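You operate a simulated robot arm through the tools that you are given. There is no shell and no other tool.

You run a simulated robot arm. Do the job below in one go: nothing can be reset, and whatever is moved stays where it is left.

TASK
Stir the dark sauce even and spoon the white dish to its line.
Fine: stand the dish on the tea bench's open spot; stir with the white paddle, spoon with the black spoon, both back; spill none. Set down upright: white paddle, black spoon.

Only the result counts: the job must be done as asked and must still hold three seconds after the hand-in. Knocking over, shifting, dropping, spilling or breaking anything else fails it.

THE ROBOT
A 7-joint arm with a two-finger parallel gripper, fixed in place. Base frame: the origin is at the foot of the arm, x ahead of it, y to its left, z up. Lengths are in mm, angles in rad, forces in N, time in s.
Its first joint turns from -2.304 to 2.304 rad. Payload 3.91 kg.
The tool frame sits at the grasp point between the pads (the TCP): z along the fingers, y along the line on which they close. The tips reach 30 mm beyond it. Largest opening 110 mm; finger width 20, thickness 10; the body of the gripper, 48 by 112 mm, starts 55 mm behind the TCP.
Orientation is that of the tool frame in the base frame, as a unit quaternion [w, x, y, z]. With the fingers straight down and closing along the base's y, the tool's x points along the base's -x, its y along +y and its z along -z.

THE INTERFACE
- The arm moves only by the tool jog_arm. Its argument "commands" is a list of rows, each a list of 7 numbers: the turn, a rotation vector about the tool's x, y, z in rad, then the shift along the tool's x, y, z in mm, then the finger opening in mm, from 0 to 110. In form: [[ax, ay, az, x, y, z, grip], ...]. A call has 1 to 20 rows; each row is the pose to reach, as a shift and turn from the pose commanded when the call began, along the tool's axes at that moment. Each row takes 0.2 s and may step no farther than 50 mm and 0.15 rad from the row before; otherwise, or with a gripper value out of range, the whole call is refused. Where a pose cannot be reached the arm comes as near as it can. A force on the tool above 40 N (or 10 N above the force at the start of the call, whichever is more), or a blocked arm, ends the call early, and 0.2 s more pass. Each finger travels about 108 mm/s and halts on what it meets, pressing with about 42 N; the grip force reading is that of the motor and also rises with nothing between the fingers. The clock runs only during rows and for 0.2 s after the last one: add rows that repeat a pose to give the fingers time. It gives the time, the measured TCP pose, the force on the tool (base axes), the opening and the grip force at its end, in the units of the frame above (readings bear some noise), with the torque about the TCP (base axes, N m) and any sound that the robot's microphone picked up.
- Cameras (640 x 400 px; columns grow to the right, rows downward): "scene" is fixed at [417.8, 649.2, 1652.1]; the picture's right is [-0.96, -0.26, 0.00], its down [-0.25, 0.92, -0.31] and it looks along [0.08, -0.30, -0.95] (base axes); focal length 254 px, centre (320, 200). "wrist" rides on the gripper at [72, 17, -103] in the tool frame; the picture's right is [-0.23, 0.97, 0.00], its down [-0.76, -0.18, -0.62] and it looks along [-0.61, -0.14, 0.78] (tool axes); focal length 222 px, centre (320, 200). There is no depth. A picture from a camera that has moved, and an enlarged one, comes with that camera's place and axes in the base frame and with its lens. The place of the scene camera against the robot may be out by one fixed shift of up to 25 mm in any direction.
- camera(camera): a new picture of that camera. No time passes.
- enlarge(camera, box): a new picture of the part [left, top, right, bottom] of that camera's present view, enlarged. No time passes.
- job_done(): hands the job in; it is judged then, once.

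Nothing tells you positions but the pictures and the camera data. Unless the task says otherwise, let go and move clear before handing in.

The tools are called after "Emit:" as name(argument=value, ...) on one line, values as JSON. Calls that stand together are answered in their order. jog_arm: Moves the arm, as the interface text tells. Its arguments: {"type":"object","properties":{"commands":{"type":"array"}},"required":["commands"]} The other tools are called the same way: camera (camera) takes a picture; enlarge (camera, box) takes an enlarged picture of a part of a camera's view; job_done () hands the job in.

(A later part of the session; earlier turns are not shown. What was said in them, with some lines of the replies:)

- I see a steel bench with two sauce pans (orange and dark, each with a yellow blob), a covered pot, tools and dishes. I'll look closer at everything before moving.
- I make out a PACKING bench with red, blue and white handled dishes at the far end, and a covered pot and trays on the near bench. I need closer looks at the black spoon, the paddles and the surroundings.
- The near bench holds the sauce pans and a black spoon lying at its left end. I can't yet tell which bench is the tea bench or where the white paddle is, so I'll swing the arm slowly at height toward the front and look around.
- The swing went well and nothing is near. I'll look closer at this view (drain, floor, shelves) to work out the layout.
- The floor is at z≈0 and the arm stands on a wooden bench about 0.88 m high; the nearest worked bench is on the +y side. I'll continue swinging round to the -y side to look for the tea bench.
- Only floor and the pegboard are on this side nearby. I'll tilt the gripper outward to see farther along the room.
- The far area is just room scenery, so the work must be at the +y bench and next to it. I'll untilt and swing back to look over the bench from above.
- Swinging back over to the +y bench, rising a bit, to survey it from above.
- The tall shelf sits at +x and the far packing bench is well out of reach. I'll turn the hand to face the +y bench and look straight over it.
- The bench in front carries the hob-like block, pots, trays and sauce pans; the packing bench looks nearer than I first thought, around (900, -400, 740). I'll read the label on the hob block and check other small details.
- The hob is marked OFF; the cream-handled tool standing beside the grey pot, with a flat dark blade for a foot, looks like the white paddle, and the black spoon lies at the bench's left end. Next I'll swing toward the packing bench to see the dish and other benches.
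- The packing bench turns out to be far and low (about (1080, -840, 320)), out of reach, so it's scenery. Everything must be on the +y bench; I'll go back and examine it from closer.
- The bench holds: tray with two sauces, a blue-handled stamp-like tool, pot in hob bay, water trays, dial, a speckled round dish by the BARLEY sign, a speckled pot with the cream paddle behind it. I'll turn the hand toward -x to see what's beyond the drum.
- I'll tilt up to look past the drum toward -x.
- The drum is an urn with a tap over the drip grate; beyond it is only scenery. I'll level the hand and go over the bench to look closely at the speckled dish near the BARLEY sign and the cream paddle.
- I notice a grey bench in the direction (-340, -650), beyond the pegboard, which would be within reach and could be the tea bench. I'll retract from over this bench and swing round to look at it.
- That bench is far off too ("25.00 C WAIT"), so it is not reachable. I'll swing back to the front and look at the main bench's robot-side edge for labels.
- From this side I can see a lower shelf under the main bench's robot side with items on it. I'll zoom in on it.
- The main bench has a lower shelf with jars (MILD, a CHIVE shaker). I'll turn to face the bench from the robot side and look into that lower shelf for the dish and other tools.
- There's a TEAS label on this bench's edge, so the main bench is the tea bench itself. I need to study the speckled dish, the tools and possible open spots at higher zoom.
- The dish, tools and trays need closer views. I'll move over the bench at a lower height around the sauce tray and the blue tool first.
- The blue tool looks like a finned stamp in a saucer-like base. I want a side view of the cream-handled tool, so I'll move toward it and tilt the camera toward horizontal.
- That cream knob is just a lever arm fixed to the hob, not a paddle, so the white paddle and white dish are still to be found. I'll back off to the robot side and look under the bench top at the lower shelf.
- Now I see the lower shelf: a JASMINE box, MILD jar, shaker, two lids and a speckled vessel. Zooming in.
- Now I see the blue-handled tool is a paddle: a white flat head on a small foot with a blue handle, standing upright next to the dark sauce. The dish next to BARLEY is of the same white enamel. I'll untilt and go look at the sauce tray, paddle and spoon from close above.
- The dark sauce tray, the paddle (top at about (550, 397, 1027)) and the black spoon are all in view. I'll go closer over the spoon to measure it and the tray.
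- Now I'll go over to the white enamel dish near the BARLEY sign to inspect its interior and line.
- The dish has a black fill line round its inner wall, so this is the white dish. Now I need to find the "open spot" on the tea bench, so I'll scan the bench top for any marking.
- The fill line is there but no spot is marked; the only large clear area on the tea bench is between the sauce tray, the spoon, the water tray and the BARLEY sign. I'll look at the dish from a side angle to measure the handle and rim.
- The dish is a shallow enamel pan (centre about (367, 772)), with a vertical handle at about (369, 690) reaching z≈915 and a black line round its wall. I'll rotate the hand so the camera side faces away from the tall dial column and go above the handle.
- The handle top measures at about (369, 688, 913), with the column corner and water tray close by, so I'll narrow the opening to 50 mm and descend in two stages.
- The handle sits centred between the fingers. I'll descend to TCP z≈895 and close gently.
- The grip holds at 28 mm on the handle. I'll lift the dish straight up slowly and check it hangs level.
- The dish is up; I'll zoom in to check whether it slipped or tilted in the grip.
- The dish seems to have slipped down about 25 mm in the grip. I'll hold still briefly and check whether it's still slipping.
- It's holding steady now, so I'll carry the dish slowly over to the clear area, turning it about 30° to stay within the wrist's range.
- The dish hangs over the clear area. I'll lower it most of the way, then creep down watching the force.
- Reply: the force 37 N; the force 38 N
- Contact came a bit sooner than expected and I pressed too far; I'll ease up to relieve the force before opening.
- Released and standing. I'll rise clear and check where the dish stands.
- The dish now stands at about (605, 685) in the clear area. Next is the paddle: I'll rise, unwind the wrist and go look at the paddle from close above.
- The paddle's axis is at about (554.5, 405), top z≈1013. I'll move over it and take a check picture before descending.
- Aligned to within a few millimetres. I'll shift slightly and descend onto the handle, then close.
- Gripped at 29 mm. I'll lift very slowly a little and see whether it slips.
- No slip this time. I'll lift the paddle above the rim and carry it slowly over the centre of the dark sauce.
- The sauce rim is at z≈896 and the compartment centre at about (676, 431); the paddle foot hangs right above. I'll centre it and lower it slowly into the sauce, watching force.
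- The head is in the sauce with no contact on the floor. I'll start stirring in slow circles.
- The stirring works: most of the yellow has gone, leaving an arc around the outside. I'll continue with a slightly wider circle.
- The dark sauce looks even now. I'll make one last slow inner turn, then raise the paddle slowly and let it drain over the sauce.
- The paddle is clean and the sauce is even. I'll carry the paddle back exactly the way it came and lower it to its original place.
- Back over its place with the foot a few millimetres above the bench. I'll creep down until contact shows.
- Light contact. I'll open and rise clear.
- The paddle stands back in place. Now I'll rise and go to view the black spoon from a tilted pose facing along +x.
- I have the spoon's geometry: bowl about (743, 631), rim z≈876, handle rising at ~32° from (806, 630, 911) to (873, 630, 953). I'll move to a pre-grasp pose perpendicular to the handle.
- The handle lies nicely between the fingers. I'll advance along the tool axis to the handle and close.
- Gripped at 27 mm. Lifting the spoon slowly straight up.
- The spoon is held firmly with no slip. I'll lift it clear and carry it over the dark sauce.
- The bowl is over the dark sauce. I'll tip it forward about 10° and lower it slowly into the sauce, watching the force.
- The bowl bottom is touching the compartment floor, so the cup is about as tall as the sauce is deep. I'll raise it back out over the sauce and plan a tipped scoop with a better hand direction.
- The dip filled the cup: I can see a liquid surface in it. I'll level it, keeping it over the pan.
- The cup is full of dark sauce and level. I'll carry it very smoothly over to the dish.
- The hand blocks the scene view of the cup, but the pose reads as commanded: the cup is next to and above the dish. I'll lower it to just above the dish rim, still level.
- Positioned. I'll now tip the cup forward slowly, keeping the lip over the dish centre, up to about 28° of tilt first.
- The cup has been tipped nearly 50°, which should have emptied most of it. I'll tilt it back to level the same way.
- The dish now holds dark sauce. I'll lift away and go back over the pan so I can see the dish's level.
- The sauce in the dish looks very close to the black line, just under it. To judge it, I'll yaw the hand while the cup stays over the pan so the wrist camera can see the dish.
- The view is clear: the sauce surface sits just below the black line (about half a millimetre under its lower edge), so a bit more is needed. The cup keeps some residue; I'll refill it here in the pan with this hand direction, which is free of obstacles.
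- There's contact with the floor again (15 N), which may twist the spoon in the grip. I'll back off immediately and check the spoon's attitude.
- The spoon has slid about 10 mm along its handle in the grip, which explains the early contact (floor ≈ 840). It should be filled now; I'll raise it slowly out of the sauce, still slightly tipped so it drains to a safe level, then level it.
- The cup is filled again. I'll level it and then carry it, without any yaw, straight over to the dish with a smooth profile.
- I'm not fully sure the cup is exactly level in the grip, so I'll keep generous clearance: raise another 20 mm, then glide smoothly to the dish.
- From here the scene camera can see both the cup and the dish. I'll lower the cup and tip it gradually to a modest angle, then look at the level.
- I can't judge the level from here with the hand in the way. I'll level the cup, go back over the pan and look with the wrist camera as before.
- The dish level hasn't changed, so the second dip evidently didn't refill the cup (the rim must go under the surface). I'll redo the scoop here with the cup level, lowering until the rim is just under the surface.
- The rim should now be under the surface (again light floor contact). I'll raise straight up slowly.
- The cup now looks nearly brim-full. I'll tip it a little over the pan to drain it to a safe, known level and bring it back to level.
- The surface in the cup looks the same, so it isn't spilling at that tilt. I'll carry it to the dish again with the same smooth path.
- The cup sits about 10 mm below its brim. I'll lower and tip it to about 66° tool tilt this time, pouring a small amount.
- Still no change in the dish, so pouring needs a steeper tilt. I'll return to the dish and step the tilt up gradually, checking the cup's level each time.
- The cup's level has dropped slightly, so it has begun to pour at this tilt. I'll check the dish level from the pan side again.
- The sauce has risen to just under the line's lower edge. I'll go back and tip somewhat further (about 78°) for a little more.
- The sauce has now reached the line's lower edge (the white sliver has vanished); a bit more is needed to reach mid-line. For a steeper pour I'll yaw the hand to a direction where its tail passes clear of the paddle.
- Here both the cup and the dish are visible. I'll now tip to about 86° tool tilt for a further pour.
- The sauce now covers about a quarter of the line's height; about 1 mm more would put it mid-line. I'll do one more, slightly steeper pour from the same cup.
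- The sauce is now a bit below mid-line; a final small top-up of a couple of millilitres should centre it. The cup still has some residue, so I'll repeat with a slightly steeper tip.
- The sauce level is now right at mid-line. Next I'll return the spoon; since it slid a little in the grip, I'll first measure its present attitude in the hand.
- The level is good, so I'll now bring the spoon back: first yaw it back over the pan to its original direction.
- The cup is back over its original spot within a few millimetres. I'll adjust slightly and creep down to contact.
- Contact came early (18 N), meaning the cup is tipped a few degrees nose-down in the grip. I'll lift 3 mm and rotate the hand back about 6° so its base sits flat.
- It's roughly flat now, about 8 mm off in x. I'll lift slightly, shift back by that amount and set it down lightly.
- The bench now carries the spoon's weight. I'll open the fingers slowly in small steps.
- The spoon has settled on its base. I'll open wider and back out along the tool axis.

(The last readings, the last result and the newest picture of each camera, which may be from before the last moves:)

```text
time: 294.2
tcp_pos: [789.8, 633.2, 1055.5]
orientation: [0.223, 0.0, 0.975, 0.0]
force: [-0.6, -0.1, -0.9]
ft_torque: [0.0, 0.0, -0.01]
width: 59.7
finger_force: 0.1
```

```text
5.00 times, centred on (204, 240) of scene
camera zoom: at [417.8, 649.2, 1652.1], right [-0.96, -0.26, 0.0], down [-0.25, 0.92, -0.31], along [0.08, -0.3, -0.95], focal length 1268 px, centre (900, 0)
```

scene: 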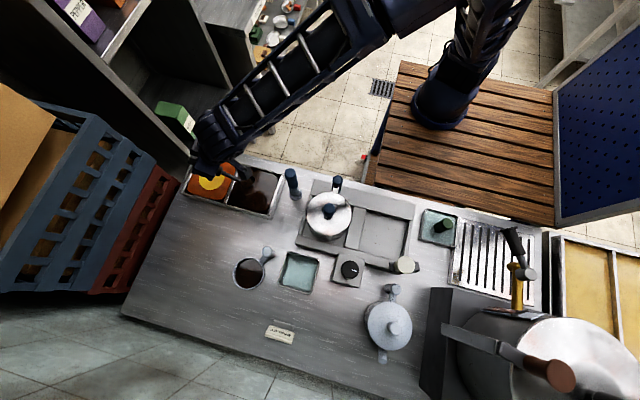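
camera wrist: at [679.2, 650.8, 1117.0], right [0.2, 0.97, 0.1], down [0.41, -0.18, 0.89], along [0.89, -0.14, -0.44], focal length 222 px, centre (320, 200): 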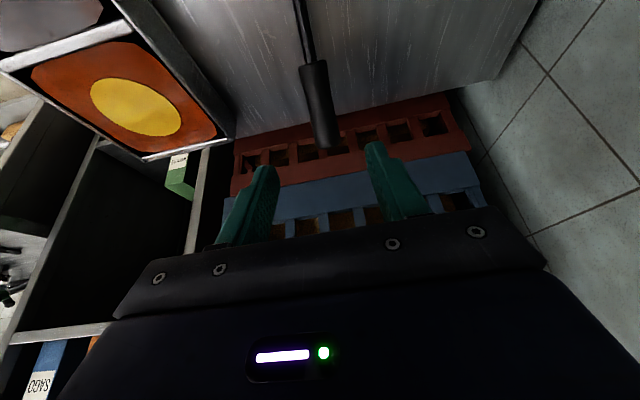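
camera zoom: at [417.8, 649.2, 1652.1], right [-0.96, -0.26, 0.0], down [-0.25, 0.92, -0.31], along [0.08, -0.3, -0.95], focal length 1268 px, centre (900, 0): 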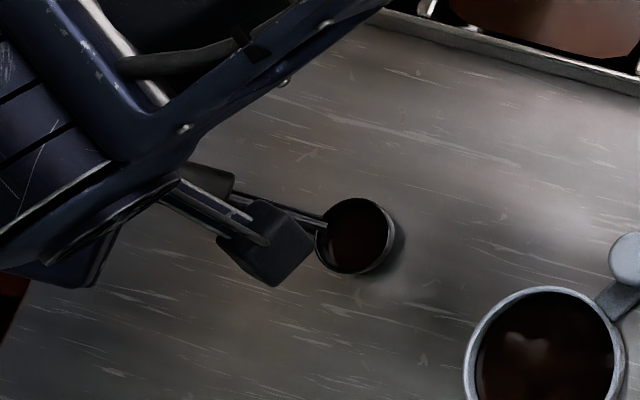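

The spoon stands upright in its place. I'll rise and withdraw to take a clear look at the whole bench.

Emit:
jog_arm(commands=[[0, 0, 0, -16, 0, -33, 60], [0, 0, 0, -33, 0, -67, 60], [0, 0, 0, -49, 0, -101, 60], [0, 0.05, 0, -65, 0, -135, 60], [0, 0.1, 0, -41, -37, -147, 60], [0, 0.15, 0, -17, -73, -158, 60], [0, 0.2, 0, 7, -110, -170, 60], [0, 0.25, 0, 31, -147, -181, 60], [0, 0.3, 0, 55, -183, -193, 60], [0, 0.35, 0, 79, -220, -204, 60], [0, 0.4, 0, 103, -257, -216, 60], [0, 0.43, 0, 127, -293, -227, 60], [0, 0.45, 0, 151, -330, -239, 60]])

Emit:
camera(camera="scene")

Emit:
enlarge(camera="scene", box=[130, 200, 250, 275])

Emit:
enlarge(camera="scene", box=[160, 130, 320, 230])

Emit:
enlarge(camera="scene", box=[200, 240, 360, 340])

Emit:
camera(camera="wrist")

```text
time: 297.0
tcp_pos: [549.0, 301.4, 1200.9]
orientation: [0.0, -0.001, 1.0, 0.0]
force: [1.0, 0.2, -0.7]
ft_torque: [-0.03, 0.01, -0.02]
width: 60.0
finger_force: 0.0
```

```text
taken
```

scene: 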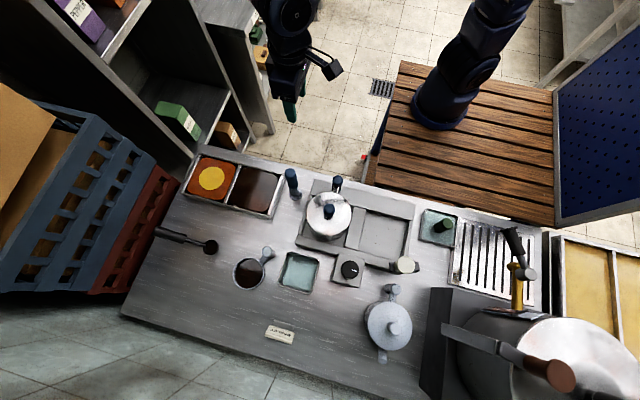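

```text
5.33 times, centred on (190, 238) of scene
camera zoom: at [417.8, 649.2, 1652.1], right [-0.96, -0.26, 0.0], down [-0.25, 0.92, -0.31], along [0.08, -0.3, -0.95], focal length 1352 px, centre (1013, 0)
```

zoom: 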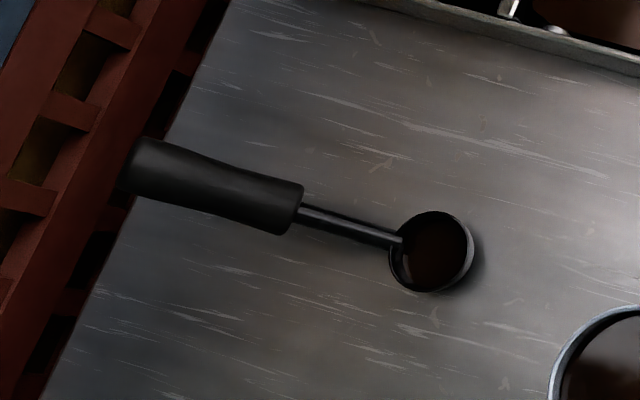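

```text
4.00 times, centred on (240, 180) of scene
camera zoom: at [417.8, 649.2, 1652.1], right [-0.96, -0.26, 0.0], down [-0.25, 0.92, -0.31], along [0.08, -0.3, -0.95], focal length 1014 px, centre (640, 280)
```

zoom: 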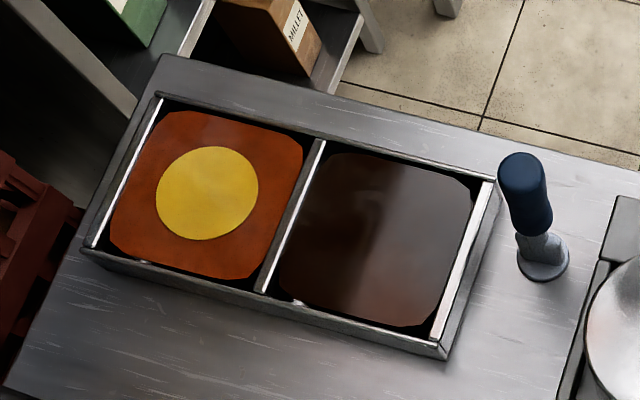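

```text
4.00 times, centred on (280, 290) of scene
camera zoom: at [417.8, 649.2, 1652.1], right [-0.96, -0.26, 0.0], down [-0.25, 0.92, -0.31], along [0.08, -0.3, -0.95], focal length 1014 px, centre (480, -160)
```

zoom: 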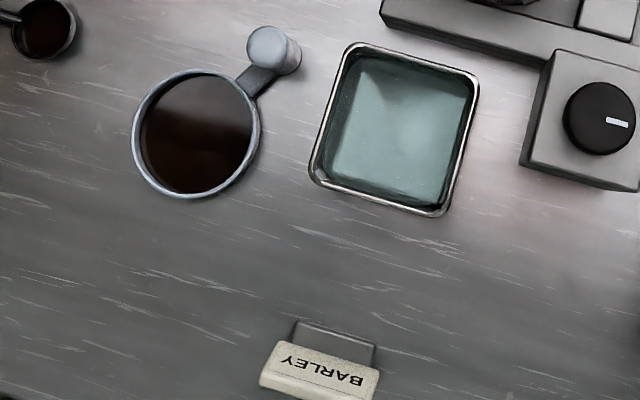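

```text
taken
camera wrist: at [476.7, 318.3, 1303.8], right [0.23, 0.97, 0.0], down [0.76, -0.18, 0.62], along [0.61, -0.14, -0.78], focal length 222 px, centre (320, 200)
```

wrist: 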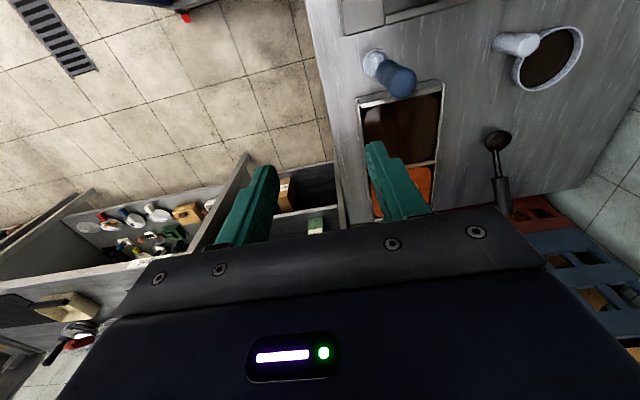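

Everything looks in place: paddle and spoon back, dark sauce even, dish filled. I'll do a final close check for drips and the fill level.

Emit:
enlarge(camera="wrist", box=[480, 10, 608, 110])

Emit:
enlarge(camera="wrist", box=[440, 100, 560, 210])

Emit:
enlarge(camera="wrist", box=[340, 40, 460, 200])

Emit:
enlarge(camera="scene", box=[224, 250, 272, 295])

```text
4.00 times, centred on (544, 60) of wrist
camera zoom: at [476.7, 318.3, 1303.8], right [0.23, 0.97, 0.0], down [0.76, -0.18, 0.62], along [0.61, -0.14, -0.78], focal length 888 px, centre (-576, 760)
```

zoom: 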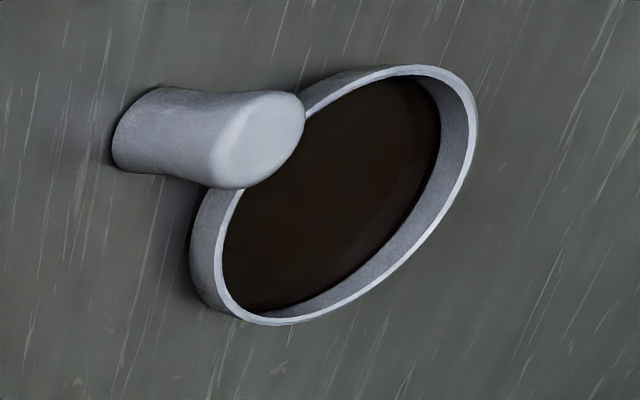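

```text
3.64 times, centred on (500, 155) of wrist
camera zoom: at [476.7, 318.3, 1303.8], right [0.23, 0.97, 0.0], down [0.76, -0.18, 0.62], along [0.61, -0.14, -0.78], focal length 808 px, centre (-334, 364)
```

zoom: 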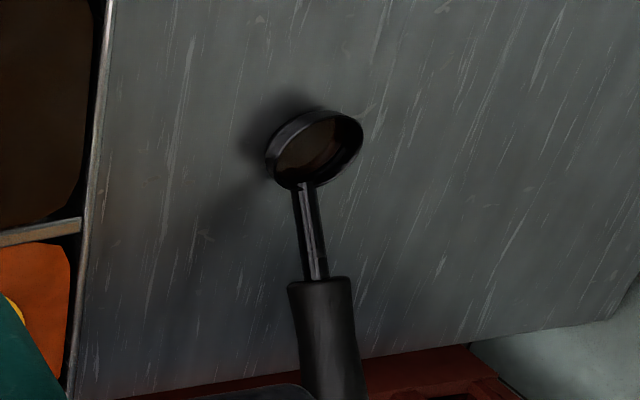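

```text
2.50 times, centred on (400, 120) of wrist
camera zoom: at [476.7, 318.3, 1303.8], right [0.23, 0.97, 0.0], down [0.76, -0.18, 0.62], along [0.61, -0.14, -0.78], focal length 555 px, centre (120, 400)
```

zoom: 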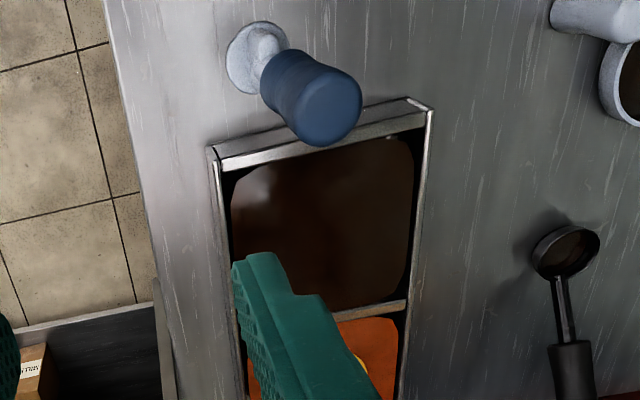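

```text
8.89 times, centred on (248, 272) of scene
camera zoom: at [417.8, 649.2, 1652.1], right [-0.96, -0.26, 0.0], down [-0.25, 0.92, -0.31], along [0.08, -0.3, -0.95], focal length 2254 px, centre (960, -444)
```

zoom: 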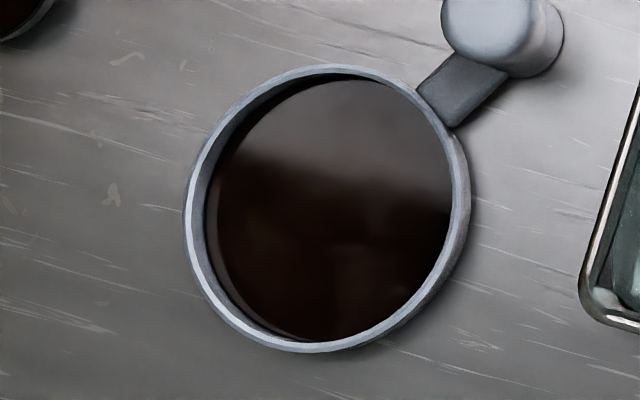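

The bench shows no drips. The white dish stands in the tea bench's clear area with sauce at its line, and the dark sauce is even. The white paddle and black spoon are back and upright, and the arm is clear, so I'm handing in.

Two things are uncertain:
- **Open spot:** nothing on the bench marks it, so I took it to be the large clear area by the sauce tray rather than the empty bay beside the pot.
- **Spoon:** a little sauce is still in its cup.

Emit:
job_done()

```text
The job is handed in.
```

I filled the white dish to its black line with the stirred dark sauce and left it standing in the clear area of the tea bench. The job is handed in, but no result has come back yet.

- **Stirring:** no yellow is left in the dark sauce.
- **Dish:** the sauce sits about halfway up the black line. The dish stands at roughly (607, 683), between the sauce tray, the spoon and the water tray.
- **Tools:** the white paddle (white head, blue handle) and the black spoon are back in their places and upright, within about 5 mm.
- **Spills:** I saw no drips on the bench in the last pictures.

These points could count against it:

- **Open spot:** nothing on the bench marks one. I took it to be the large clear area; the empty bay next to the PLUM pot was the other candidate.
- **Spoon:** a small amount of sauce is still in its cup. I left it there because emptying it needed a steeper tip that could have made the spoon slide in the grip.
- **Contact:** the spoon touched the sauce pan floor a few times at up to about 18 N. The dish was pressed onto the bench at about 36 N when I set it down, before it was filled. I saw no damage or shifting from either.
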